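You operate a simulated robot arm through the tools that you are given. There is no shell and no other tool.

Carry out the task below with a simulated two-armed robot. There is one attempt and no reset: what you move stays moved.

TASK
Lock off the stand, drain it, prove it dead and hang the red tag.
Fine: main switch off and locked first; the tag on the switch box peg last.

Only the result counts: the job must be done as asked and must still hold three seconds after the hand-in. Knocking over, shifting, dropping, spilling or breaking anything else fails it.

THE ROBOT
Two 7-joint arms with two-finger parallel grippers on one trunk that stands fixed in place. Base frame: the origin is at the foot of the trunk, x ahead of it, y to its left, z up. Units: mm, degrees, N and s.
The left shoulder is at [70, 177, 1195], the right one opposite. With the tool pointing down near the work surface each hand reaches from about 100 to 680 mm from the base axis, measured 20 degrees to its own side. Payload 3.43 kg a hand.
Tool frame (each hand has its own): the origin (TCP) lies between the finger pads and is the grasp point; the fingertips stand 30 mm ahead of it; z points along the fingers, y is the line along which they close. The gripper opens to 94 mm. The fingers are 28 mm wide and 10 mm thick; the gripper's body (50 by 96 mm) begins 55 mm behind the TCP.
Orientation is told as [roll, pitch, yaw] about the base's x, y, z axes, in that order, counted from this pose: with the fingers straight down and closing along the base's y, the tool's x points along the base's -x, its y along +y and its z along -z.

THE INTERFACE
- The arms move only by the tool jog_arm. It takes "left_rows", "right_rows" or both (then of equal length, played together; a hand with none holds still); each is a list of rows, each a list of 7 numbers: the shift along the tool's x, y, z in mm, then the turn, a rotation vector about the tool's x, y, z in degrees, then the opening, from 0 (shut) to 1 (fully open). In form: [[tx, ty, tz, wx, wy, wz, jaw], ...]. A call has 1 to 20 rows; each row shifts and turns the commanded pose from where the row before left it, along the tool's axes as they then stand. Rows are played at 5 a second. More than 50 mm and 8.6 degrees between two rows, or a gripper value outside its range, and nothing of the call is played. Where a pose cannot be reached the arm comes as near as it can. A force on the tool above 40 N (or 10 N above the force at the start of the call, whichever is more), or a blocked arm, ends the call early, and 0.2 s more pass. The fingers move at their own pace (about 153 mm/s each) and stop on an object; they squeeze with about 25 N. The grip force told is the motor's: it shows also when the fingers shut on nothing. Time passes only in rows, and 0.2 s behind the last, so rows that do not move let the fingers close. The reply holds the time, the measured pose of the TCP, the force on the tool along the base axes, the opening and the grip force, in the units named above and with some noise, with the torque about the TCP (base axes, N m) and any sound that the robot's microphone picked up.
- Cameras (640 x 400 px; columns grow to the right, rows downward): "scene" is now at [128, -42.4, 1508.4]; the picture's right is [-0.52, -0.85, -0.00], its down [-0.37, 0.22, -0.90] and it looks along [0.77, -0.47, -0.43] (base axes); focal length 243 px, centre (320, 200). "left" rides on the left gripper at [76, -14, -103] in its tool frame; the picture's right is [0.18, 0.98, 0.00], its down [-0.75, 0.14, -0.64] and it looks along [-0.63, 0.12, 0.77] (tool axes); focal length 243 px, centre (320, 200). "right" rides on the right gripper at [76, 14, -103] in its tool frame; the picture's right is [-0.18, 0.98, 0.00], its down [-0.75, -0.14, -0.64] and it looks along [-0.63, -0.12, 0.77] (tool axes); focal length 243 px, centre (320, 200). There is no depth. A picture from a camera that has moved, and an enlarged one, comes with that camera's place and axes in the base frame and with its lens. The place of the scene camera against the robot may be out by one fixed shift of up to 25 mm in any direction.
- camera(camera): a new picture of that camera. No time passes.
- move_column(by): slides the trunk up (or, below 0, down) by that many mm; the arms and the scene camera ride with it, the base frame stays. It gives what a move gives, with no picture.
- aim_head(pan, tilt): turns the head with the scene camera to pan (to the left, within 86 degrees either way) and tilt (down, from -29 to 69), counted from straight ahead of the robot. It gives what a move gives.
- zoom(camera, box): a new picture of the part [left, top, right, bottom] of that camera's present view, enlarged. No time passes.
- hand_in(): hands the job in; it is judged then, once.

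Nothing tells you positions but the pictures and the camera data. Unless the task says otherwise, let go and move clear before handing in.

The tools are called after ">>>" by a JSON object that holds its "api" and its "payload". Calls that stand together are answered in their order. jog_arm: Moves the arms, as the interface text tells. Its arguments: {"type":"object","properties":{"left_rows":{"type":"array","items":{"type":"array","items":{"type":"number"}}},"right_rows":{"type":"array","items":{"type":"array","items":{"type":"number"}}}},"required":[]} The other tools are called the same way: move_column (by) slides the trunk up or down; aim_head (pan, tilt) turns the head that bears the scene camera; camera (camera) takes a picture; zoom (camera, box) takes an enlarged picture of a part of a camera's view; hand_in () hands the job in.

At the start:

```text
time_s: 0.0
left_eef_pos: [358.9, -12.7, 1417.1]
left_ee_rot: [0.0, 0.0, 0.0]
left_force: [0.3, -0.7, 0.4]
left_torque: [0.0, -0.02, -0.01]
left_finger_gap: 93.8
left_finger_force: 0.1
right_eef_pos: [325.1, -488.6, 1455.6]
right_ee_rot: [0.0, -0.1, -0.1]
right_force: [0.3, 0.1, 0.7]
right_torque: [0.05, 0.01, 0.01]
right_finger_gap: 93.8
right_finger_force: 0.1
trunk travel left (down, up): [-775.0, 65.0]
head pan, tilt: [-31.2, 25.4]
```

scene: 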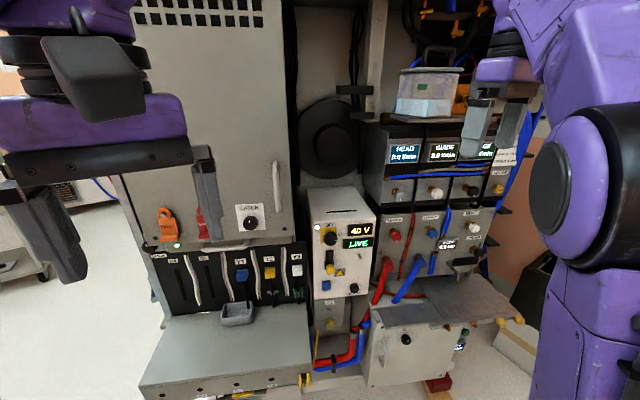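
right: 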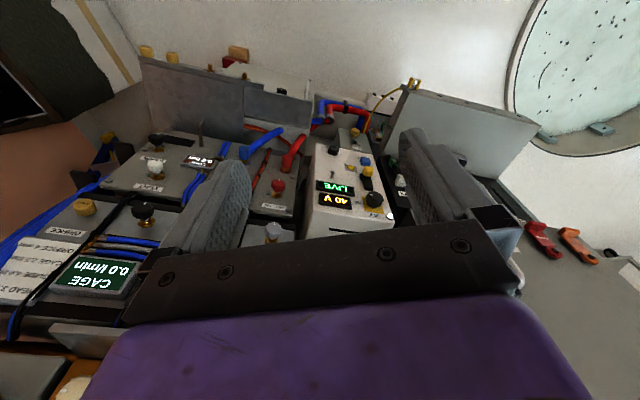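
left: 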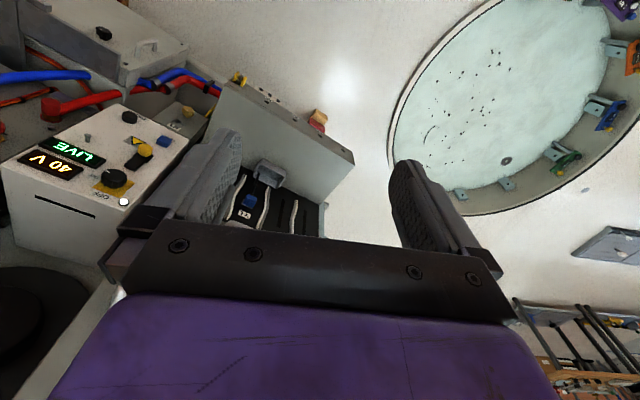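

I see a test stand with a cabinet on the left (padlock, red tag, latch), a white switch box reading "40 V LIVE", and other modules on the right. I'll take closer looks first.

>>> {"api": "zoom", "payload": {"camera": "scene", "box": [290, 170, 400, 310]}}

>>> {"api": "zoom", "payload": {"camera": "scene", "box": [140, 190, 320, 330]}}

>>> {"api": "zoom", "payload": {"camera": "scene", "box": [360, 110, 540, 290]}}

>>> {"api": "zoom", "payload": {"camera": "scene", "box": [290, 270, 540, 400]}}

```text
2.86 times, centred on (345, 240) of scene
camera zoom: at [128.0, -42.4, 1508.4], right [-0.52, -0.85, 0.0], down [-0.37, 0.22, -0.9], along [0.77, -0.47, -0.43], focal length 695 px, centre (249, 86)
```

zoom: 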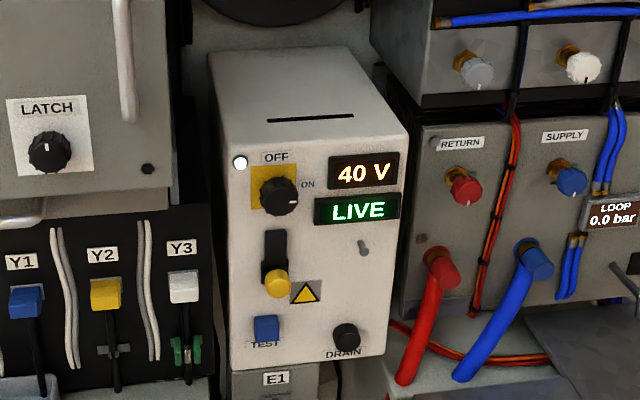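

```text
2.86 times, centred on (230, 260) of scene
camera zoom: at [128.0, -42.4, 1508.4], right [-0.52, -0.85, 0.0], down [-0.37, 0.22, -0.9], along [0.77, -0.47, -0.43], focal length 695 px, centre (577, 29)
```

zoom: 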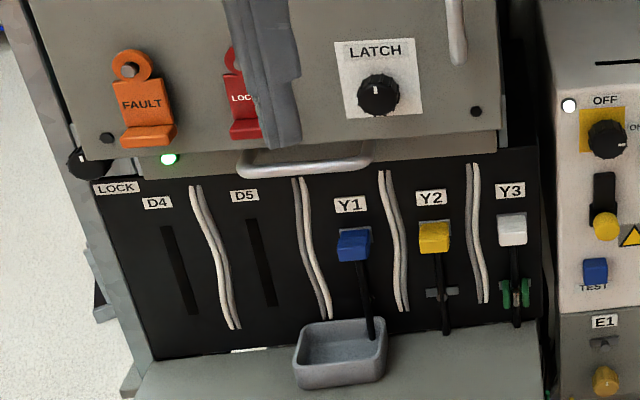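

```text
2.22 times, centred on (450, 200) of scene
camera zoom: at [128.0, -42.4, 1508.4], right [-0.52, -0.85, 0.0], down [-0.37, 0.22, -0.9], along [0.77, -0.47, -0.43], focal length 541 px, centre (31, 200)
```

zoom: 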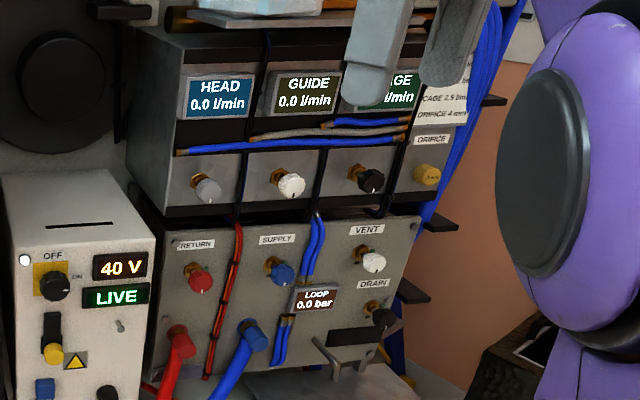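

```text
2.56 times, centred on (415, 335) of scene
camera zoom: at [128.0, -42.4, 1508.4], right [-0.52, -0.85, 0.0], down [-0.37, 0.22, -0.9], along [0.77, -0.47, -0.43], focal length 623 px, centre (77, -146)
```

zoom: 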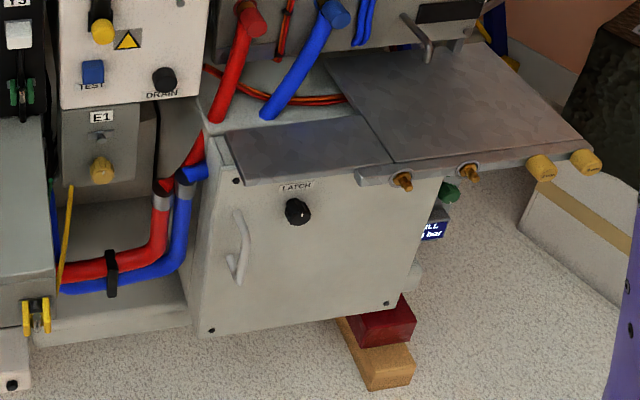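

The switch box sits around [676, -366, 1130] by triangulation, with a rotary main switch, a yellow slide, TEST, DRAIN and a peg. Next I look around with the head to see the red tag and anything else relevant.

>>> {"api": "aim_head", "payload": {"pan": -15, "tilt": 35}}

>>> {"api": "camera", "payload": {"camera": "scene"}}

>>> {"api": "zoom", "payload": {"camera": "left", "box": [0, 60, 240, 240]}}

>>> {"api": "zoom", "payload": {"camera": "right", "box": [220, 80, 620, 290]}}

```text
time_s: 0.8
left_eef_pos: [357.9, -12.5, 1416.9]
left_ee_rot: [0.0, 0.0, -0.1]
left_force: [0.1, 0.9, -0.2]
left_torque: [-0.03, -0.01, -0.02]
left_finger_gap: 94.1
left_finger_force: 0.0
right_eef_pos: [325.9, -488.6, 1455.6]
right_ee_rot: [0.1, -0.1, -0.1]
right_force: [1.0, -0.4, -0.5]
right_torque: [0.01, -0.02, 0.01]
right_finger_gap: 94.0
right_finger_force: 0.1
trunk travel left (down, up): [-775.0, 65.0]
head pan, tilt: [-15.0, 35.0]
```

```text
taken
camera scene: at [134.4, -17.5, 1493.4], right [-0.26, -0.97, 0.0], down [-0.55, 0.15, -0.82], along [0.79, -0.21, -0.57], focal length 243 px, centre (320, 200)
```

scene: 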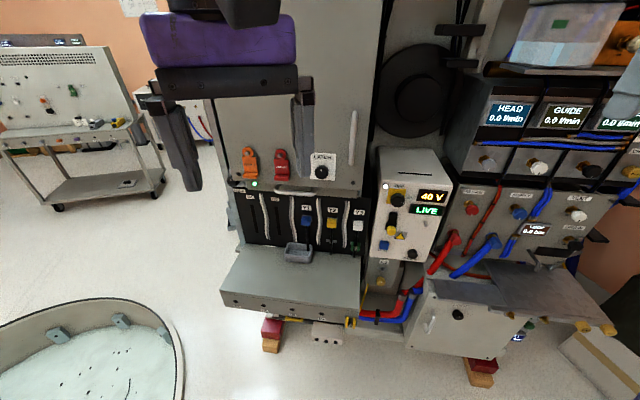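

```text
2.22 times, centred on (120, 150) of left
camera zoom: at [281.2, -26.0, 1519.6], right [-0.18, 0.98, 0.0], down [0.75, 0.14, 0.64], along [0.63, 0.12, -0.77], focal length 539 px, centre (764, 311)
```

zoom: 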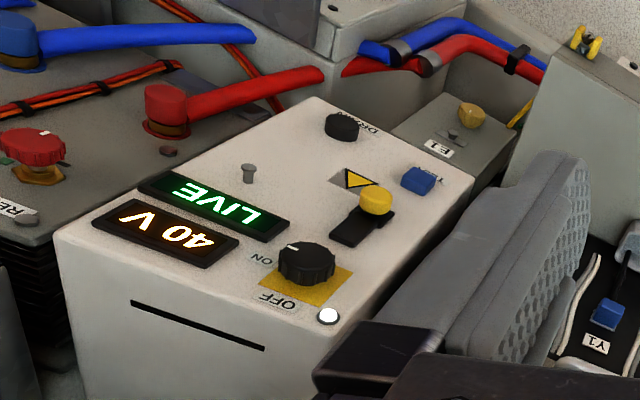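

```text
1.60 times, centred on (420, 185) of right
camera zoom: at [250.2, -473.9, 1558.5], right [0.19, 0.98, 0.0], down [0.75, -0.14, 0.64], along [0.63, -0.12, -0.77], focal length 388 px, centre (160, 224)
```

zoom: 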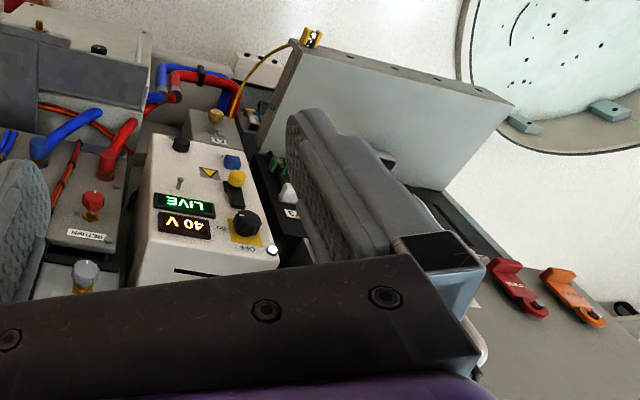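

The rotary switch points at ON and must go to OFF (straight up); the yellow slide below it appears to be the lock. I'll zoom in on the tags, the LOCK label and the box from this head angle.

>>> {"api": "zoom", "payload": {"camera": "scene", "box": [225, 130, 345, 205]}}

>>> {"api": "zoom", "payload": {"camera": "scene", "box": [365, 170, 455, 275]}}

>>> {"api": "zoom", "payload": {"camera": "scene", "box": [225, 180, 375, 270]}}

>>> {"api": "zoom", "payload": {"camera": "left", "box": [60, 90, 220, 210]}}

```text
5.33 times, centred on (285, 168) of scene
camera zoom: at [134.4, -17.5, 1493.4], right [-0.26, -0.97, 0.0], down [-0.55, 0.15, -0.82], along [0.79, -0.21, -0.57], focal length 1298 px, centre (507, 373)
```

zoom: 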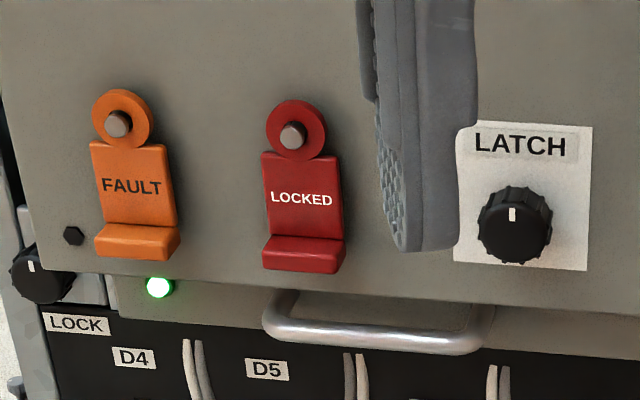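

```text
3.81 times, centred on (410, 222) of scene
camera zoom: at [134.4, -17.5, 1493.4], right [-0.26, -0.97, 0.0], down [-0.55, 0.15, -0.82], along [0.79, -0.21, -0.57], focal length 927 px, centre (-23, 114)
```

zoom: 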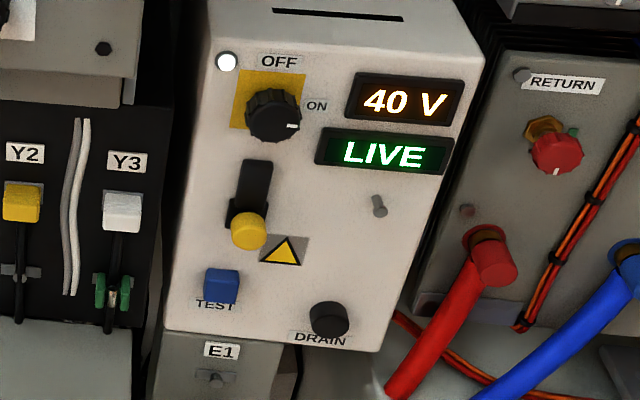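

```text
4.27 times, centred on (300, 225) of scene
camera zoom: at [134.4, -17.5, 1493.4], right [-0.26, -0.97, 0.0], down [-0.55, 0.15, -0.82], along [0.79, -0.21, -0.57], focal length 1038 px, centre (405, 93)
```

zoom: 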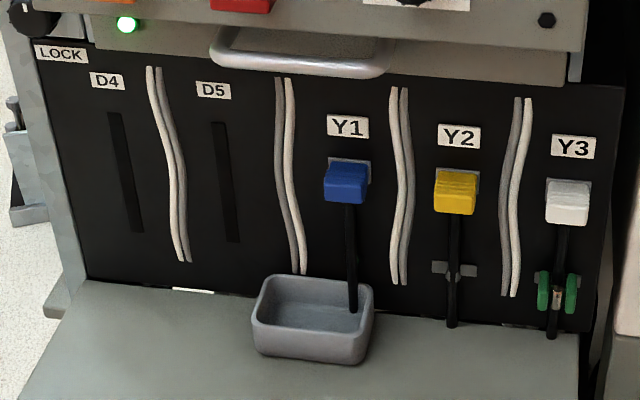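

```text
3.33 times, centred on (140, 150) of left
camera zoom: at [281.2, -26.0, 1519.6], right [-0.18, 0.98, 0.0], down [0.75, 0.14, 0.64], along [0.63, 0.12, -0.77], focal length 809 px, centre (920, 367)
```

zoom: 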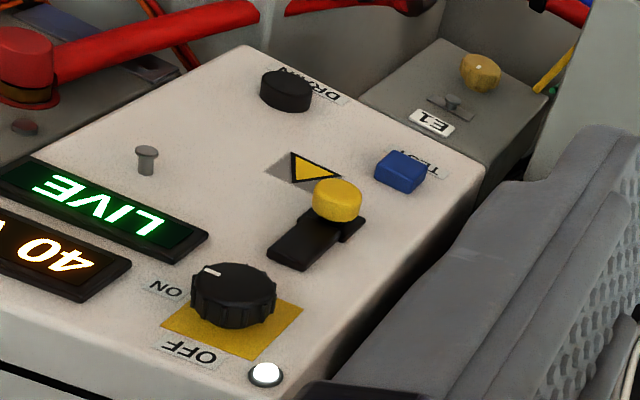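

The box has the OFF/ON knob, a yellow slide (lock), a blue TEST, a black DRAIN and the peg; the red LOCKED tag hangs on the cabinet at about [745, -67, 1240]. I'll take a closer right-camera view so I can triangulate with both hand cameras.

>>> {"api": "zoom", "payload": {"camera": "right", "box": [290, 120, 410, 260]}}

>>> {"api": "zoom", "payload": {"camera": "right", "box": [500, 200, 640, 300]}}

>>> {"api": "zoom", "payload": {"camera": "left", "box": [0, 80, 140, 240]}}

```text
2.86 times, centred on (350, 190) of right
camera zoom: at [250.2, -473.9, 1558.5], right [0.19, 0.98, 0.0], down [0.75, -0.14, 0.64], along [0.63, -0.12, -0.77], focal length 693 px, centre (234, 229)
```

zoom: 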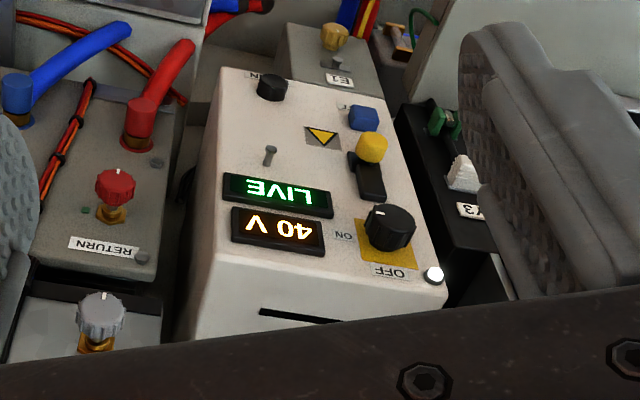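

```text
4.00 times, centred on (570, 250) of right
camera zoom: at [250.2, -473.9, 1558.5], right [0.19, 0.98, 0.0], down [0.75, -0.14, 0.64], along [0.63, -0.12, -0.77], focal length 970 px, centre (-680, 0)
```

zoom: 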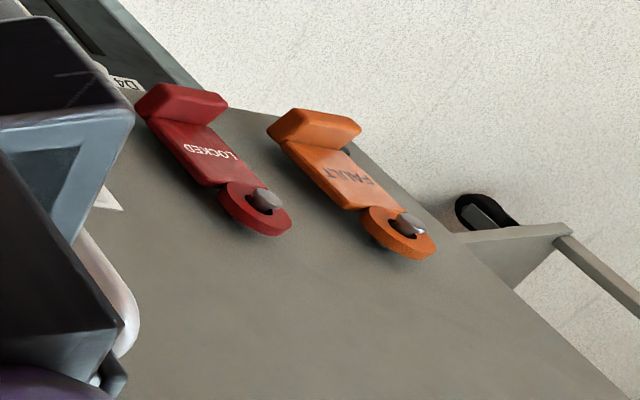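

```text
2.50 times, centred on (70, 160) of left
camera zoom: at [281.2, -26.0, 1519.6], right [-0.18, 0.98, 0.0], down [0.75, 0.14, 0.64], along [0.63, 0.12, -0.77], focal length 606 px, centre (945, 300)
```

zoom: 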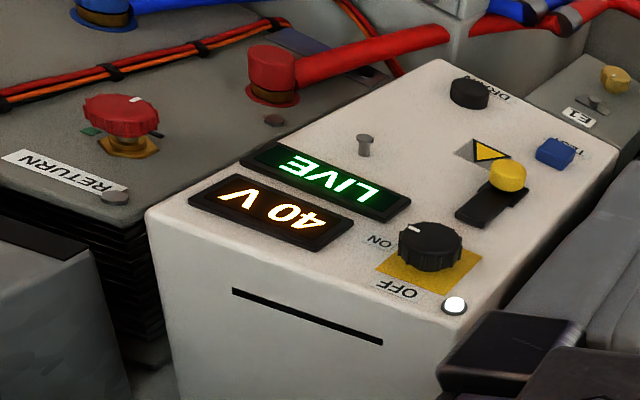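

Triangulating with both hand cameras gives: lamp [691,-380,1124], main knob face [647,-409,1085], peg head [618,-507,1001], TEST [670,-406,885], DRAIN [621,-499,857]. So the panel is vertical and yawed about 28°. I'll first move the left arm clear to the left and use it as an observer.

>>> {"api": "jog_arm", "payload": {"left_rows": [[0, 40, 0, 0, 0, 0, 1], [0, 40, 0, 0, 0, 0, 1], [0, 40, 0, 0, 0, 0, 1], [0, 40, 0, 0, 0, 0, 1], [0, 40, 0, 0, 0, 0, 1]]}}

>>> {"api": "camera", "payload": {"camera": "left"}}

>>> {"api": "camera", "payload": {"camera": "scene"}}

```text
time_s: 2.0
left_eef_pos: [359.6, 189.2, 1417.1]
left_ee_rot: [-0.1, 0.0, 0.1]
left_force: [0.5, -0.6, -0.3]
left_torque: [-0.05, -0.01, 0.0]
left_finger_gap: 94.0
left_finger_force: 0.1
right_eef_pos: [325.5, -485.4, 1457.0]
right_ee_rot: [-0.2, -0.1, 0.0]
right_force: [1.1, -0.2, -0.6]
right_torque: [0.01, -0.03, -0.02]
right_finger_gap: 94.1
right_finger_force: 0.1
trunk travel left (down, up): [-775.0, 65.0]
head pan, tilt: [-15.0, 35.0]
```

```text
taken
camera left: at [282.1, 176.5, 1519.8], right [-0.18, 0.98, 0.0], down [0.75, 0.14, 0.64], along [0.63, 0.12, -0.77], focal length 243 px, centre (320, 200)
```

left: 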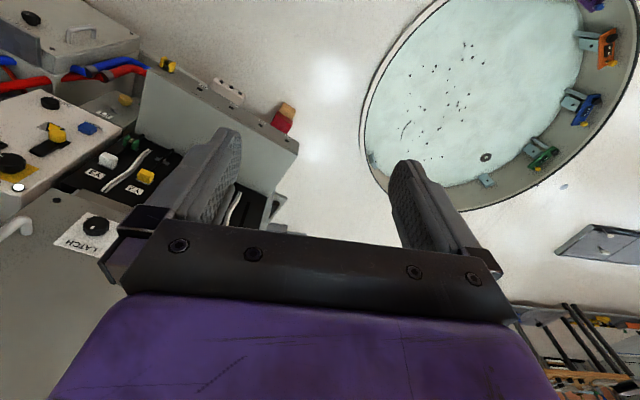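

```text
taken
camera scene: at [134.4, -14.1, 1493.4], right [-0.26, -0.97, 0.0], down [-0.55, 0.15, -0.82], along [0.79, -0.21, -0.57], focal length 243 px, centre (320, 200)
```

scene: 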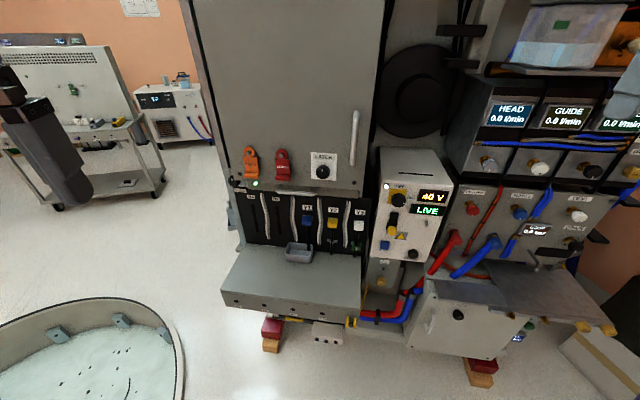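

The left arm is clear. Now I'll yaw and pitch the left hand so that its camera views the tag area and the switch box from the left.

>>> {"api": "jog_arm", "payload": {"left_rows": [[0, 0, 0, 0, 0, 8, 1], [0, 0, 0, 0, 0, 8, 1], [0, 0, 0, 0, 0, 8, 1], [0, 0, 0, 0, 0, 8, 1], [0, 0, 0, 0, 0, 8, 1], [0, 0, 0, 0, -8, 0, 1], [0, 0, 0, 0, -8, 0, 1], [0, 0, 0, 0, -8, 0, 1], [0, 0, 0, 0, -8, 0, 1]]}}

>>> {"api": "camera", "payload": {"camera": "left"}}

```text
time_s: 4.0
left_eef_pos: [357.0, 188.5, 1416.9]
left_ee_rot: [-0.1, -32.2, -40.1]
left_force: [0.0, -0.2, 0.0]
left_torque: [0.04, -0.02, 0.0]
left_finger_gap: 94.3
left_finger_force: 0.0
right_eef_pos: [324.9, -486.7, 1457.4]
right_ee_rot: [0.0, -0.2, -0.1]
right_force: [0.2, 1.3, 0.7]
right_torque: [0.01, -0.01, 0.04]
right_finger_gap: 93.8
right_finger_force: 0.1
trunk travel left (down, up): [-775.0, 65.0]
head pan, tilt: [-15.0, 35.0]
```

```text
taken
camera left: at [256.6, 255.1, 1463.1], right [0.51, 0.85, -0.1], down [0.32, -0.08, 0.94], along [0.8, -0.52, -0.31], focal length 243 px, centre (320, 200)
```

left: 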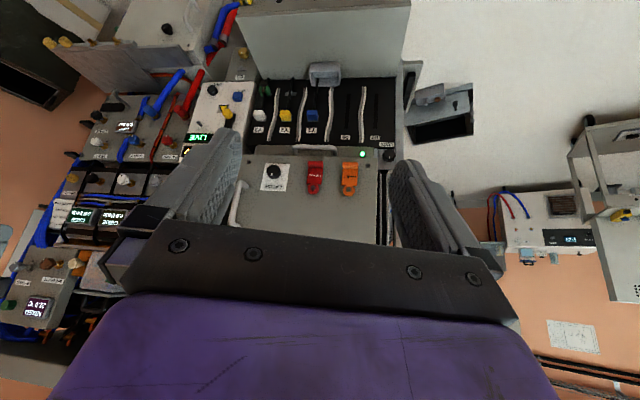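

The tags are now visible in the left camera (upside down). I'll zoom in on them and the box for triangulation, and take the right camera's matching zoom.

>>> {"api": "zoom", "payload": {"camera": "left", "box": [250, 130, 400, 230]}}

>>> {"api": "zoom", "payload": {"camera": "left", "box": [150, 60, 270, 170]}}

>>> {"api": "zoom", "payload": {"camera": "scene", "box": [225, 130, 345, 205]}}

>>> {"api": "zoom", "payload": {"camera": "scene", "box": [365, 170, 455, 275]}}

>>> {"api": "zoom", "payload": {"camera": "right", "box": [500, 200, 640, 300]}}

```text
4.00 times, centred on (325, 180) of left
camera zoom: at [256.6, 255.1, 1463.1], right [0.51, 0.85, -0.1], down [0.32, -0.08, 0.94], along [0.8, -0.52, -0.31], focal length 970 px, centre (300, 280)
```

zoom: 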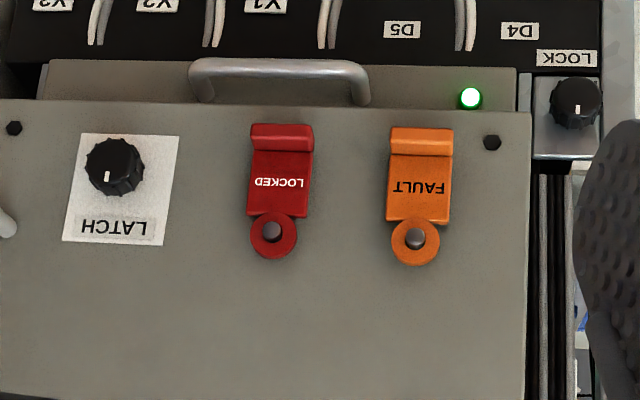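

```text
3.64 times, centred on (210, 115) of left
camera zoom: at [256.6, 255.1, 1463.1], right [0.51, 0.85, -0.1], down [0.32, -0.08, 0.94], along [0.8, -0.52, -0.31], focal length 882 px, centre (720, 509)
```

zoom: 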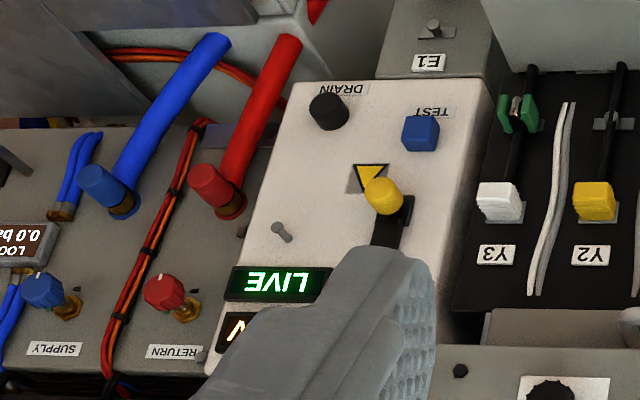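

```text
5.33 times, centred on (285, 168) of scene
camera zoom: at [133.8, -15.6, 1493.5], right [-0.26, -0.97, 0.0], down [-0.55, 0.15, -0.82], along [0.79, -0.21, -0.57], focal length 1298 px, centre (507, 373)
```

zoom: 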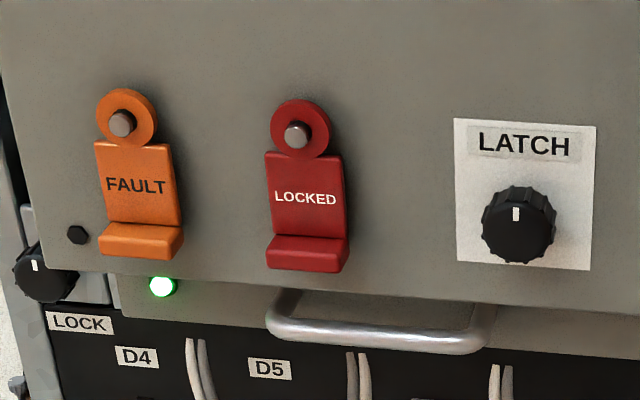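

```text
3.81 times, centred on (410, 222) of scene
camera zoom: at [133.8, -15.6, 1493.5], right [-0.26, -0.97, 0.0], down [-0.55, 0.15, -0.82], along [0.79, -0.21, -0.57], focal length 927 px, centre (-23, 114)
```

zoom: 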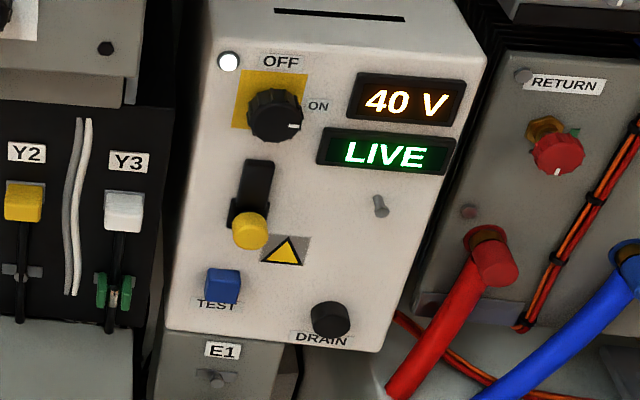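

```text
4.00 times, centred on (570, 250) of right
camera zoom: at [249.6, -472.0, 1559.3], right [0.19, 0.98, 0.0], down [0.75, -0.14, 0.64], along [0.63, -0.12, -0.77], focal length 970 px, centre (-680, 0)
```

zoom: 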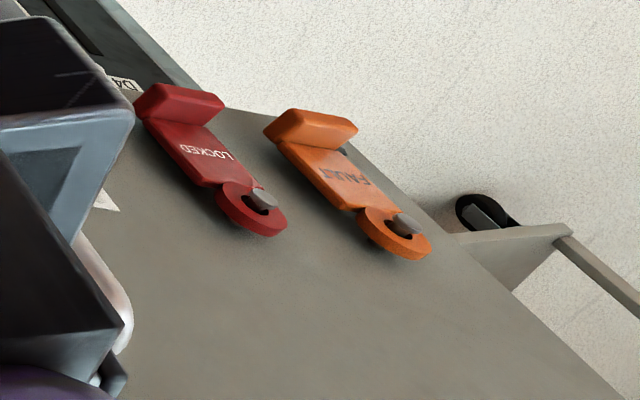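

Triangulated: the red tag's peg head is near [724,-74,1246], the box peg head near [618,-507,1000], and the stand faces roughly yaw -25°. Now I turn the right hand to point at the panel (yaw -25°, fingers forward).

>>> {"api": "jog_arm", "payload": {"right_rows": [[0, 0, 0, 0, 0, 8.3, 1], [0, 0, 0, 0, 0, 8.3, 1], [0, 0, 0, 0, 0, 8.4, 1], [0, 0, 0, 0, -8, 0, 1], [0, 0, 0, 0, -8, 0, 1], [0, 0, 0, 0, -8, 0, 1], [0, 0, 0, 0, -8, 0, 1], [0, 0, 0, 0, -8, 0, 1]]}}

>>> {"api": "camera", "payload": {"camera": "right"}}

>>> {"api": "camera", "payload": {"camera": "scene"}}

```text
time_s: 5.8
left_eef_pos: [360.0, 187.3, 1417.0]
left_ee_rot: [0.1, -32.0, -39.9]
left_force: [0.1, 0.4, -0.4]
left_torque: [0.0, -0.03, 0.0]
left_finger_gap: 94.0
left_finger_force: 0.0
right_eef_pos: [371.1, -532.8, 1586.9]
right_ee_rot: [0.1, -39.9, -25.1]
right_force: [0.5, -1.5, 0.7]
right_torque: [-0.03, -0.01, -0.02]
right_finger_gap: 94.1
right_finger_force: 0.1
right hand out of reach, approached as far as the arm can: row 6, 7, 8
trunk travel left (down, up): [-775.0, 65.0]
head pan, tilt: [-15.0, 35.0]
```

```text
taken
camera right: at [265.0, -466.0, 1617.0], right [0.54, 0.83, 0.12], down [0.09, -0.2, 0.98], along [0.83, -0.52, -0.18], focal length 243 px, centre (320, 200)
```

right: 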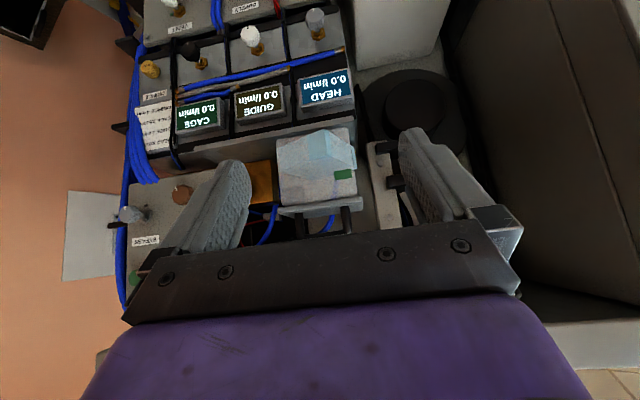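

```text
taken
camera scene: at [134.5, -18.2, 1493.3], right [-0.26, -0.97, 0.0], down [-0.55, 0.15, -0.82], along [0.79, -0.21, -0.57], focal length 243 px, centre (320, 200)
```

scene: 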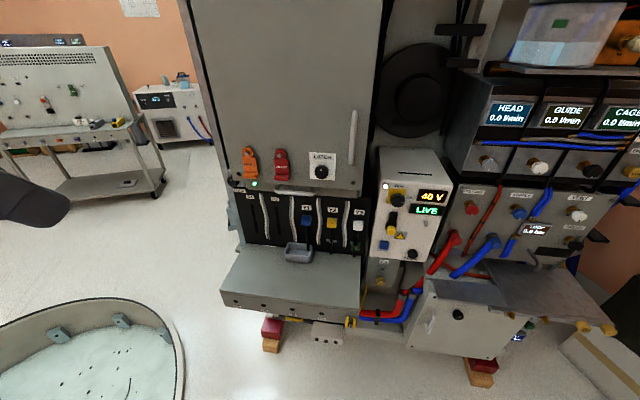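

The arm could not hold that position while tilting, so it drifted up. I'll bring the hand forward and down, where there is more reach, before finishing the tilt.

>>> {"api": "jog_arm", "payload": {"right_rows": [[10, 0, 43, 0, 0, 0, 1], [10, 0, 43, 0, 0, 0, 1], [10, 0, 43, 0, 0, 0, 1], [10, 0, 43, 0, 0, 0, 1], [10, 0, 43, 0, 0, 0, 1]]}}

```text
time_s: 7.0
left_eef_pos: [359.1, 184.8, 1417.5]
left_ee_rot: [0.0, -31.9, -40.0]
left_force: [0.4, 0.4, 0.5]
left_torque: [0.05, 0.0, 0.01]
left_finger_gap: 94.2
left_finger_force: 0.1
right_eef_pos: [494.9, -599.1, 1424.5]
right_ee_rot: [0.0, -39.9, -25.1]
right_force: [-0.1, -0.1, -0.1]
right_torque: [0.0, -0.02, 0.0]
right_finger_gap: 93.8
right_finger_force: 0.1
right hand out of reach, approached as far as the arm can: row 1, 2, 3, 4
trunk travel left (down, up): [-775.0, 65.0]
head pan, tilt: [-15.0, 35.0]
```

>>> {"api": "jog_arm", "payload": {"right_rows": [[23.5, 35.8, 2, 0, 0, 0, 1], [23.5, 35.8, 2, 0, 0, 0, 1], [23.5, 35.8, 2, 0, 0, 0, 1], [23.5, 35.8, 2, 0, 0, 0, 1], [23.5, 35.8, 2, 0, 0, 0, 1], [23.5, 35.8, 2, 0, 0, 0, 1]]}}

>>> {"api": "camera", "payload": {"camera": "right"}}

>>> {"api": "camera", "payload": {"camera": "scene"}}

```text
time_s: 8.4
left_eef_pos: [358.6, 189.5, 1417.4]
left_ee_rot: [-0.1, -32.1, -40.1]
left_force: [0.3, 0.3, 0.0]
left_torque: [0.01, 0.01, -0.03]
left_finger_gap: 94.1
left_finger_force: 0.1
right_eef_pos: [578.8, -390.7, 1365.3]
right_ee_rot: [-0.4, -39.8, -24.6]
right_force: [0.5, -0.1, 0.3]
right_torque: [0.03, -0.01, 0.01]
right_finger_gap: 94.1
right_finger_force: 0.0
right hand out of reach, approached as far as the arm can: row 1, 2, 3, 4, 5, 6
trunk travel left (down, up): [-775.0, 65.0]
head pan, tilt: [-15.0, 35.0]
```

```text
taken
camera right: at [473.2, -326.4, 1394.7], right [0.54, 0.83, 0.11], down [0.1, -0.2, 0.98], along [0.84, -0.52, -0.18], focal length 243 px, centre (320, 200)
```

right: 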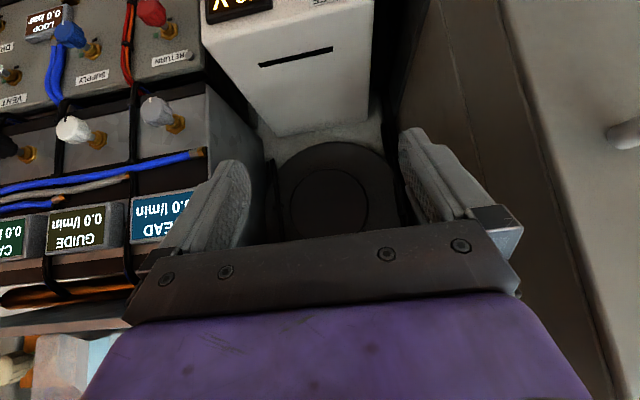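

```text
taken
camera scene: at [134.4, -15.7, 1493.4], right [-0.26, -0.97, 0.0], down [-0.55, 0.15, -0.82], along [0.79, -0.21, -0.57], focal length 243 px, centre (320, 200)
```

scene: 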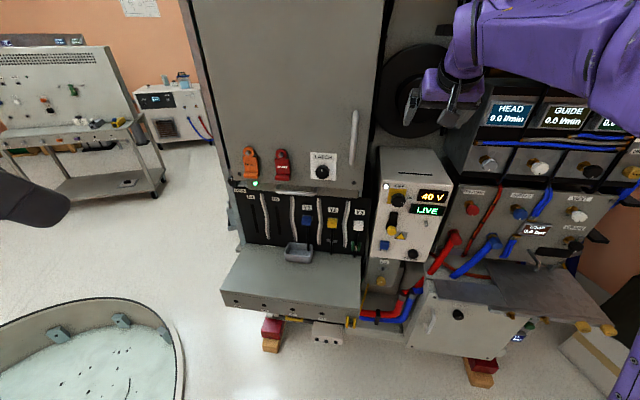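

The arm cannot bring the hand closer while it is this high; the hand now hovers at [579,-391,1365] clear of the box top. I'll go back and down to a lower height, where the wrist has room.

>>> {"api": "jog_arm", "payload": {"right_rows": [[35, 1, 14, 0, 0, 0, 1], [35, 1, 14, 0, 0, 0, 1], [35, 1, 14, 0, 0, 0, 1], [35, 1, 14, 0, 0, 0, 1]]}}

>>> {"api": "camera", "payload": {"camera": "scene"}}

```text
time_s: 9.4
left_eef_pos: [358.5, 185.9, 1417.4]
left_ee_rot: [0.1, -32.1, -40.1]
left_force: [-0.1, 0.1, 0.2]
left_torque: [-0.02, 0.01, 0.0]
left_finger_gap: 94.0
left_finger_force: 0.2
right_eef_pos: [572.3, -448.9, 1301.3]
right_ee_rot: [-0.1, -39.4, -24.1]
right_force: [-0.5, 0.4, -0.6]
right_torque: [0.02, -0.04, 0.0]
right_finger_gap: 93.9
right_finger_force: 0.0
right hand out of reach, approached as far as the arm can: row 1, 2, 3, 4
trunk travel left (down, up): [-775.0, 65.0]
head pan, tilt: [-15.0, 35.0]
```

```text
taken
camera scene: at [134.7, -18.8, 1493.3], right [-0.26, -0.97, 0.0], down [-0.55, 0.15, -0.82], along [0.79, -0.21, -0.57], focal length 243 px, centre (320, 200)
```

scene: 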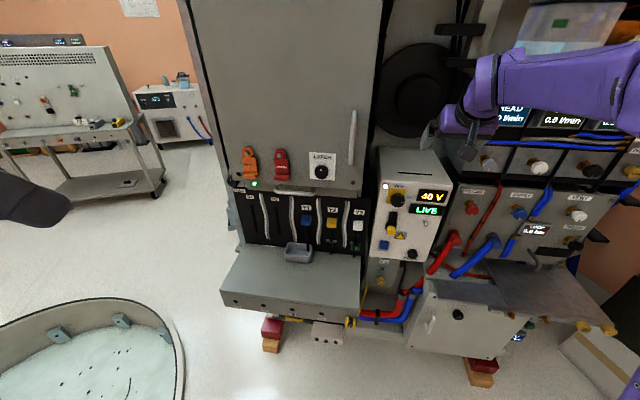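

The wrist seems limited in this posture. I'll bring the hand back to tool-down while retreating, then lower it in front of the stand and pitch up from there.

>>> {"api": "jog_arm", "payload": {"right_rows": [[30.6, 0, -25.7, 0, 8, 0, 1], [34, 0, -20.6, 0, 8, 0, 1], [36.8, 0, -15.6, 0, 8, 0, 1], [38.6, 0, -10.4, 0, 8, 0, 1], [39.7, 0, -5, 0, 7, 0, 1]]}}

```text
time_s: 10.6
left_eef_pos: [358.0, 189.3, 1417.8]
left_ee_rot: [0.1, -32.1, -39.9]
left_force: [-0.2, 0.2, -0.4]
left_torque: [-0.03, -0.01, -0.01]
left_finger_gap: 94.0
left_finger_force: 0.0
right_eef_pos: [426.6, -372.4, 1306.4]
right_ee_rot: [-0.1, -0.8, -24.9]
right_force: [-1.2, -0.1, -0.4]
right_torque: [0.01, -0.02, -0.01]
right_finger_gap: 94.1
right_finger_force: 0.1
right hand out of reach, approached as far as the arm can: row 1, 2, 3
trunk travel left (down, up): [-775.0, 65.0]
head pan, tilt: [-15.0, 35.0]
```

>>> {"api": "jog_arm", "payload": {"right_rows": [[0, 0, 40, 0, 0, 0, 1], [0, 0, 40, 0, 0, 0, 1], [0, 0, 40, 0, 0, 0, 1], [0, 0, 40, 0, 0, 0, 1], [0, 0, 0, 0, -8, 0, 1], [0, 0, 0, 0, -8, 0, 1], [0, 0, 0, 0, -8, 0, 1], [0, 0, 0, 0, -8, 0, 1], [0, 0, 0, 0, -8, 0, 1], [0, 0, 0, 0, -8, 0, 1]]}}

>>> {"api": "camera", "payload": {"camera": "scene"}}

```text
time_s: 12.8
left_eef_pos: [358.7, 185.5, 1417.6]
left_ee_rot: [0.1, -32.0, -40.2]
left_force: [0.4, 0.2, 0.1]
left_torque: [0.01, -0.02, 0.0]
left_finger_gap: 94.1
left_finger_force: 0.0
right_eef_pos: [523.7, -543.2, 1140.0]
right_ee_rot: [0.1, -43.1, -23.0]
right_force: [0.0, -0.9, 0.2]
right_torque: [-0.01, -0.03, 0.02]
right_finger_gap: 93.7
right_finger_force: 0.2
right hand out of reach, approached as far as the arm can: row 1, 2, 5, 6, 7, 8, 9, 10
trunk travel left (down, up): [-775.0, 65.0]
head pan, tilt: [-15.0, 35.0]
```

```text
taken
camera scene: at [134.5, -19.8, 1493.4], right [-0.26, -0.97, 0.0], down [-0.55, 0.15, -0.82], along [0.79, -0.21, -0.57], focal length 243 px, centre (320, 200)
```

scene: 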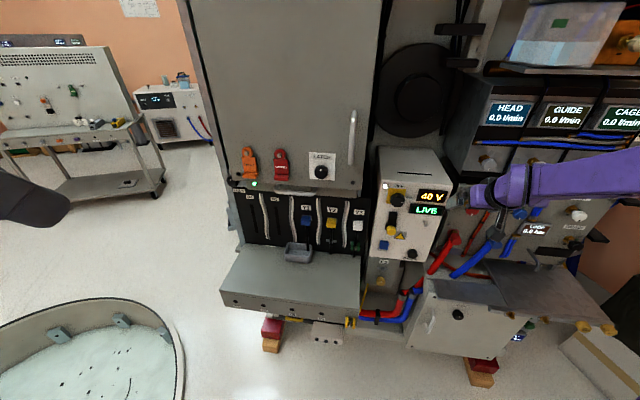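

The right arm's elbow is out to the side, and the wrist seems limited in this roll. I'll test whether rolling the hand about its own axis helps reach.

>>> {"api": "jog_arm", "payload": {"right_rows": [[0, 0, 0, 0, 0, 8, 1], [0, 0, 0, 0, 0, 8, 1], [0, 0, 0, 0, 0, 8, 1], [0, 0, 0, 0, 0, 8, 1], [0, 0, 0, 0, 0, 8, 1]]}}

```text
time_s: 14.0
left_eef_pos: [359.5, 187.5, 1417.0]
left_ee_rot: [0.0, -31.9, -39.9]
left_force: [0.0, -0.2, 0.5]
left_torque: [0.0, 0.0, 0.0]
left_finger_gap: 93.8
left_finger_force: 0.1
right_eef_pos: [524.0, -541.6, 1141.0]
right_ee_rot: [0.0, -43.2, -22.9]
right_force: [0.5, 0.1, 0.0]
right_torque: [-0.01, -0.01, -0.02]
right_finger_gap: 93.8
right_finger_force: 0.1
right hand out of reach, approached as far as the arm can: row 1, 2, 3, 4, 5
trunk travel left (down, up): [-775.0, 65.0]
head pan, tilt: [-15.0, 35.0]
```

>>> {"api": "jog_arm", "payload": {"right_rows": [[0, 0, 0, 0, 0, -8, 1], [0, 0, 0, 0, 0, -8, 1], [0, 0, 0, 0, 0, -8, 1], [0, 0, 0, 0, 0, -8, 1], [0, 0, 0, 0, 0, -8, 1], [0, 0, 0, 0, 0, -8, 1], [0, 0, 0, 0, 0, -8, 1], [0, 0, 0, 0, 0, -8, 1]]}}

>>> {"api": "camera", "payload": {"camera": "scene"}}

```text
time_s: 15.8
left_eef_pos: [358.3, 187.5, 1416.7]
left_ee_rot: [0.0, -32.1, -40.1]
left_force: [1.1, -0.2, -0.1]
left_torque: [-0.01, 0.01, 0.01]
left_finger_gap: 93.8
left_finger_force: 0.0
right_eef_pos: [524.6, -541.0, 1141.1]
right_ee_rot: [-40.2, -17.3, 47.8]
right_force: [0.0, -0.8, -0.3]
right_torque: [-0.01, 0.01, 0.01]
right_finger_gap: 93.8
right_finger_force: 0.1
trunk travel left (down, up): [-775.0, 65.0]
head pan, tilt: [-15.0, 35.0]
```

```text
taken
camera scene: at [134.4, -17.3, 1493.4], right [-0.26, -0.97, 0.0], down [-0.55, 0.15, -0.82], along [0.79, -0.21, -0.57], focal length 243 px, centre (320, 200)
```

scene: 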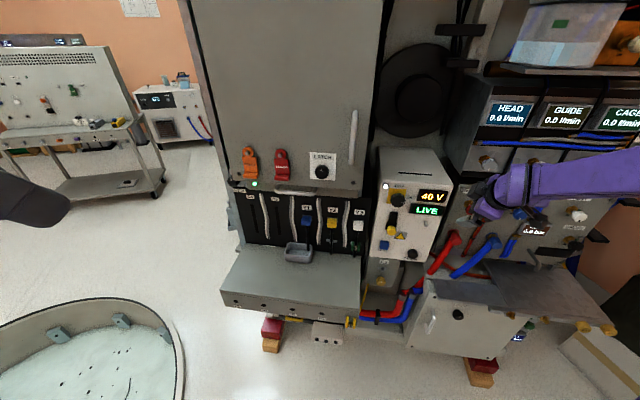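

Negative roll works (the last wrist joint had been at its limit). I'll continue to roll to about -90° (camera on the right), then finish pitching up to horizontal.

>>> {"api": "jog_arm", "payload": {"right_rows": [[0, 0, 0, 0, 0, -8.5, 1], [0, 0, 0, 0, 0, -8.5, 1], [0, 0, 0, 0, 0, -8.5, 1], [0, 0, -20, 8, 0, 0, 1], [0, 0, -20, 8, 0, 0, 1], [0, 0, 0, 8, 0, 0, 1], [0, 0, 0, 8, 0, 0, 1], [0, 0, 0, 8, 0, 0, 1], [0, 0, 0, 7, 0, 0, 1]]}}

>>> {"api": "camera", "payload": {"camera": "right"}}

>>> {"api": "camera", "payload": {"camera": "scene"}}

```text
time_s: 17.8
left_eef_pos: [358.6, 187.5, 1416.9]
left_ee_rot: [0.0, -32.0, -40.0]
left_force: [0.8, 0.1, -0.6]
left_torque: [0.0, -0.02, -0.04]
left_finger_gap: 93.8
left_finger_force: 0.1
right_eef_pos: [496.2, -529.8, 1168.1]
right_ee_rot: [-71.3, -0.3, 66.9]
right_force: [-0.7, 0.2, -0.9]
right_torque: [0.0, 0.03, -0.02]
right_finger_gap: 93.9
right_finger_force: 0.1
right hand out of reach, approached as far as the arm can: row 4, 7, 8, 9
trunk travel left (down, up): [-775.0, 65.0]
head pan, tilt: [-15.0, 35.0]
```

```text
taken
camera right: at [374.3, -559.2, 1187.4], right [-0.22, 0.3, -0.93], down [-0.22, 0.91, 0.34], along [0.95, 0.28, -0.13], focal length 243 px, centre (320, 200)
```

right: 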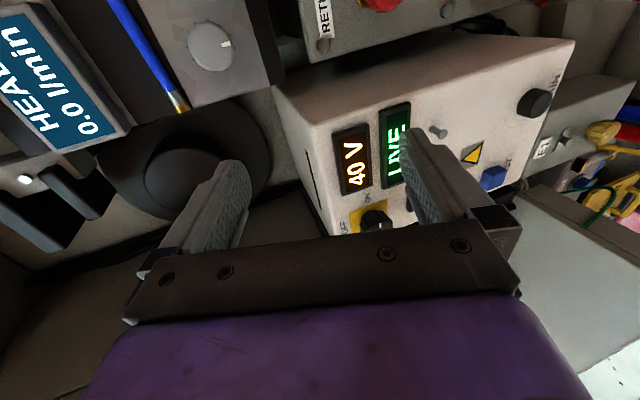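

```text
taken
camera scene: at [134.7, -17.0, 1493.3], right [-0.26, -0.97, 0.0], down [-0.55, 0.15, -0.82], along [0.79, -0.21, -0.57], focal length 243 px, centre (320, 200)
```

scene: 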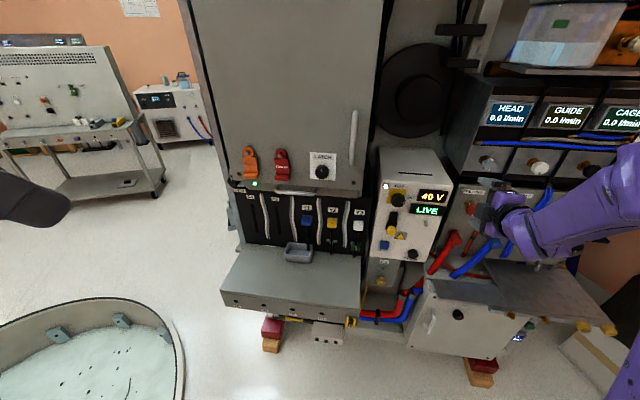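

The hand now points mostly forward. I'll shift left to a staging point about 100 mm in front of the main switch, then finish the pitch.

>>> {"api": "jog_arm", "payload": {"right_rows": [[-35, 17, 0, 0, 0, 0, 1], [-35, 17, 0, 0, 0, 0, 1], [-35, 17, 0, 0, 0, 0, 1], [-35, 17, 0, 0, 0, 0, 1], [-35, 17, 0, 0, 0, 0, 1], [0, 0, 0, 6, 0, 0, 1], [0, 0, 0, 6, 0, 0, 1], [0, 0, 0, 6, 0, 0, 1]]}}

>>> {"api": "camera", "payload": {"camera": "right"}}

>>> {"api": "camera", "payload": {"camera": "scene"}}

```text
time_s: 19.6
left_eef_pos: [357.6, 187.7, 1417.1]
left_ee_rot: [0.0, -32.1, -40.0]
left_force: [0.2, -0.4, -0.5]
left_torque: [0.03, 0.0, 0.01]
left_finger_gap: 94.3
left_finger_force: 0.1
right_eef_pos: [510.1, -495.1, 1307.1]
right_ee_rot: [-87.5, -1.4, 66.9]
right_force: [-0.1, 0.1, -0.2]
right_torque: [0.01, -0.01, 0.0]
right_finger_gap: 94.0
right_finger_force: 0.2
right hand out of reach, approached as far as the arm can: row 1, 2, 3, 4, 5, 6, 7, 8
trunk travel left (down, up): [-775.0, 65.0]
head pan, tilt: [-15.0, 35.0]
```

```text
taken
camera right: at [387.8, -525.0, 1295.8], right [0.04, 0.21, -0.98], down [-0.29, 0.94, 0.19], along [0.96, 0.28, 0.1], focal length 243 px, centre (320, 200)
```

right: 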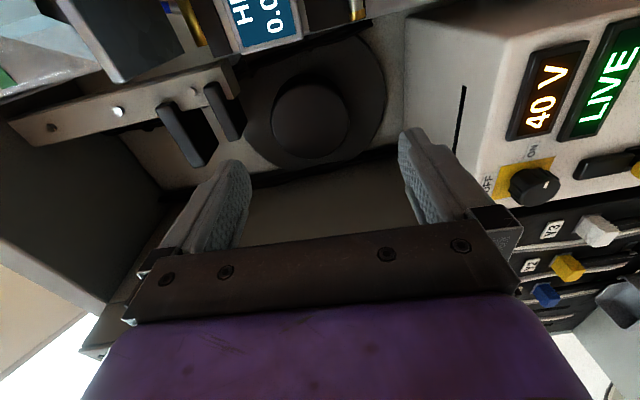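

```text
taken
camera scene: at [133.8, -16.1, 1493.4], right [-0.26, -0.97, 0.0], down [-0.55, 0.15, -0.82], along [0.79, -0.21, -0.57], focal length 243 px, centre (320, 200)
```

scene: 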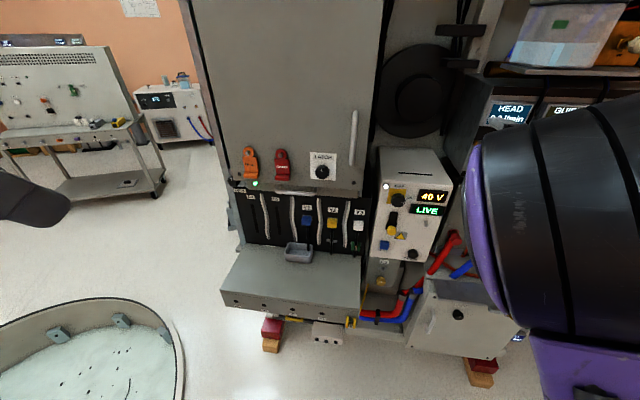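

The arm prefers the hand above shoulder height when pointing horizontally, so lowering the trunk should help. First I check the space beneath and around the right arm by turning the head.

>>> {"api": "aim_head", "payload": {"pan": -60, "tilt": 45}}

>>> {"api": "camera", "payload": {"camera": "scene"}}

```text
time_s: 20.7
left_eef_pos: [359.0, 187.7, 1416.5]
left_ee_rot: [0.0, -31.9, -40.1]
left_force: [-0.3, 0.2, 0.0]
left_torque: [0.02, 0.0, -0.02]
left_finger_gap: 94.1
left_finger_force: 0.0
right_eef_pos: [511.4, -496.8, 1304.3]
right_ee_rot: [-87.0, -1.4, 67.0]
right_force: [-0.4, -0.4, 0.2]
right_torque: [-0.03, 0.01, 0.01]
right_finger_gap: 94.4
right_finger_force: 0.2
trunk travel left (down, up): [-775.0, 65.0]
head pan, tilt: [-60.0, 45.0]
```

```text
taken
camera scene: at [90.0, -64.7, 1478.6], right [-0.87, -0.5, 0.0], down [-0.35, 0.61, -0.71], along [0.35, -0.61, -0.71], focal length 243 px, centre (320, 200)
```

scene: 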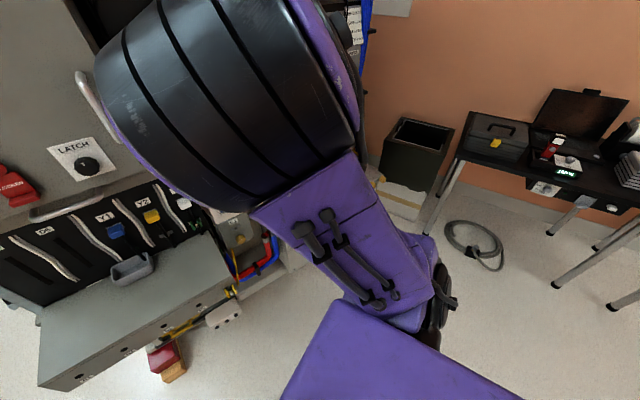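

The elbow hangs low to the robot's right with free space below. I'll lower the trunk in steps, so that the shoulder sits lower relative to the panel.

>>> {"api": "move_column", "payload": {"by": -100}}

>>> {"api": "aim_head", "payload": {"pan": -25, "tilt": 30}}

>>> {"api": "camera", "payload": {"camera": "scene"}}

>>> {"api": "camera", "payload": {"camera": "right"}}

```text
time_s: 22.0
left_eef_pos: [358.8, 187.2, 1316.1]
left_ee_rot: [0.0, -32.1, -39.9]
left_force: [0.6, 0.5, 0.7]
left_torque: [0.06, 0.02, 0.0]
left_finger_gap: 94.0
left_finger_force: 0.1
right_eef_pos: [511.8, -497.3, 1206.2]
right_ee_rot: [-87.2, -1.5, 67.0]
right_force: [0.2, 0.1, 0.8]
right_torque: [0.01, 0.02, -0.01]
right_finger_gap: 94.1
right_finger_force: 0.0
trunk travel left (down, up): [-675.0, 165.0]
head pan, tilt: [-60.0, 45.0]
```

```text
time_s: 23.1
left_eef_pos: [358.9, 186.5, 1317.6]
left_ee_rot: [0.0, -31.9, -40.0]
left_force: [0.5, 0.2, 0.3]
left_torque: [0.04, 0.0, 0.0]
left_finger_gap: 93.9
left_finger_force: 0.0
right_eef_pos: [512.5, -495.7, 1205.0]
right_ee_rot: [-87.2, -1.5, 67.0]
right_force: [-0.1, -0.6, 0.0]
right_torque: [0.04, 0.02, -0.01]
right_finger_gap: 93.9
right_finger_force: 0.0
trunk travel left (down, up): [-675.0, 165.0]
head pan, tilt: [-25.0, 30.0]
```

```text
taken
camera scene: at [131.2, -32.7, 1401.1], right [-0.42, -0.91, 0.0], down [-0.45, 0.21, -0.87], along [0.78, -0.37, -0.5], focal length 243 px, centre (320, 200)
```

scene: 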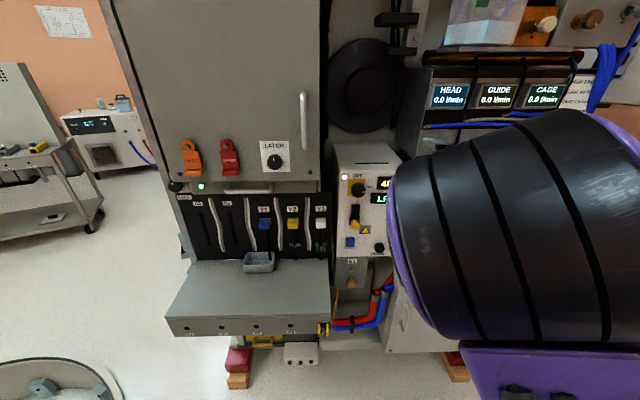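

```text
taken
camera right: at [388.7, -525.8, 1193.9], right [0.04, 0.21, -0.98], down [-0.29, 0.94, 0.19], along [0.96, 0.28, 0.1], focal length 243 px, centre (320, 200)
```

right: 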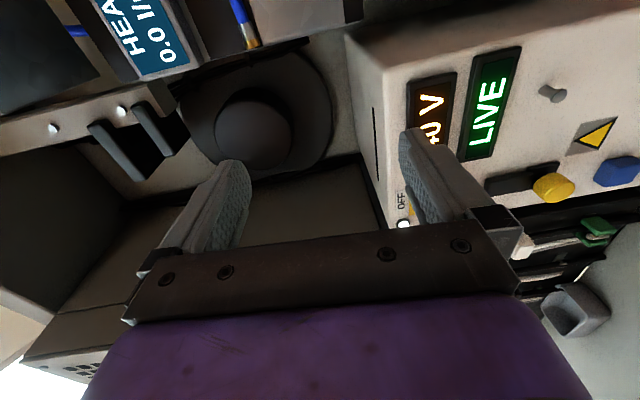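

>>> {"api": "move_column", "payload": {"by": -100}}

>>> {"api": "camera", "payload": {"camera": "scene"}}

>>> {"api": "camera", "payload": {"camera": "right"}}

```text
time_s: 24.4
left_eef_pos: [358.1, 187.3, 1216.4]
left_ee_rot: [0.0, -32.0, -39.8]
left_force: [-0.2, 0.1, 0.1]
left_torque: [-0.01, -0.02, 0.01]
left_finger_gap: 93.9
left_finger_force: 0.0
right_eef_pos: [511.0, -496.3, 1106.0]
right_ee_rot: [-87.2, -1.3, 66.9]
right_force: [-0.4, 0.8, 1.1]
right_torque: [0.02, 0.0, 0.0]
right_finger_gap: 94.0
right_finger_force: 0.0
trunk travel left (down, up): [-575.0, 265.0]
head pan, tilt: [-25.0, 30.0]
```

```text
taken
camera scene: at [131.1, -32.7, 1301.2], right [-0.42, -0.91, 0.0], down [-0.45, 0.21, -0.87], along [0.78, -0.37, -0.5], focal length 243 px, centre (320, 200)
```

scene: 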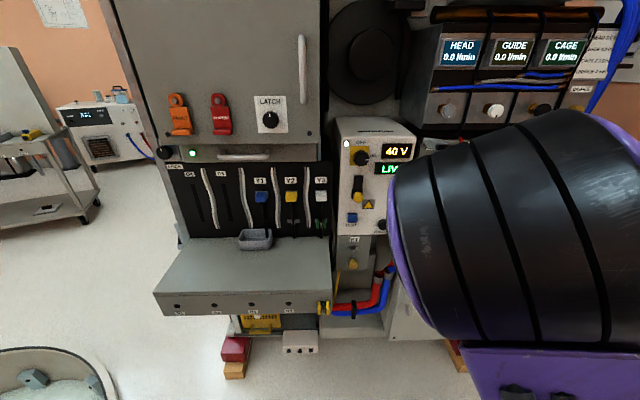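

```text
taken
camera right: at [388.5, -525.9, 1093.9], right [0.04, 0.21, -0.98], down [-0.29, 0.94, 0.19], along [0.96, 0.28, 0.1], focal length 243 px, centre (320, 200)
```

right: 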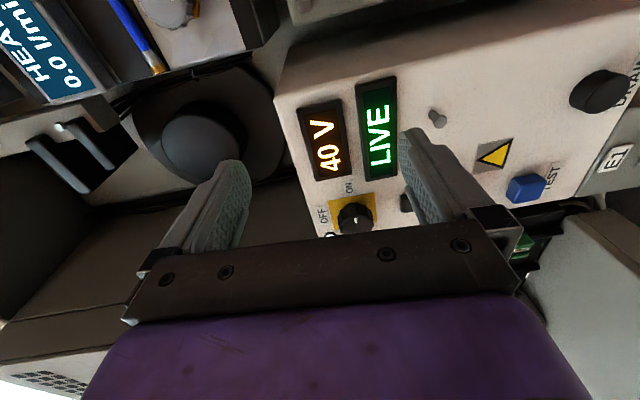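

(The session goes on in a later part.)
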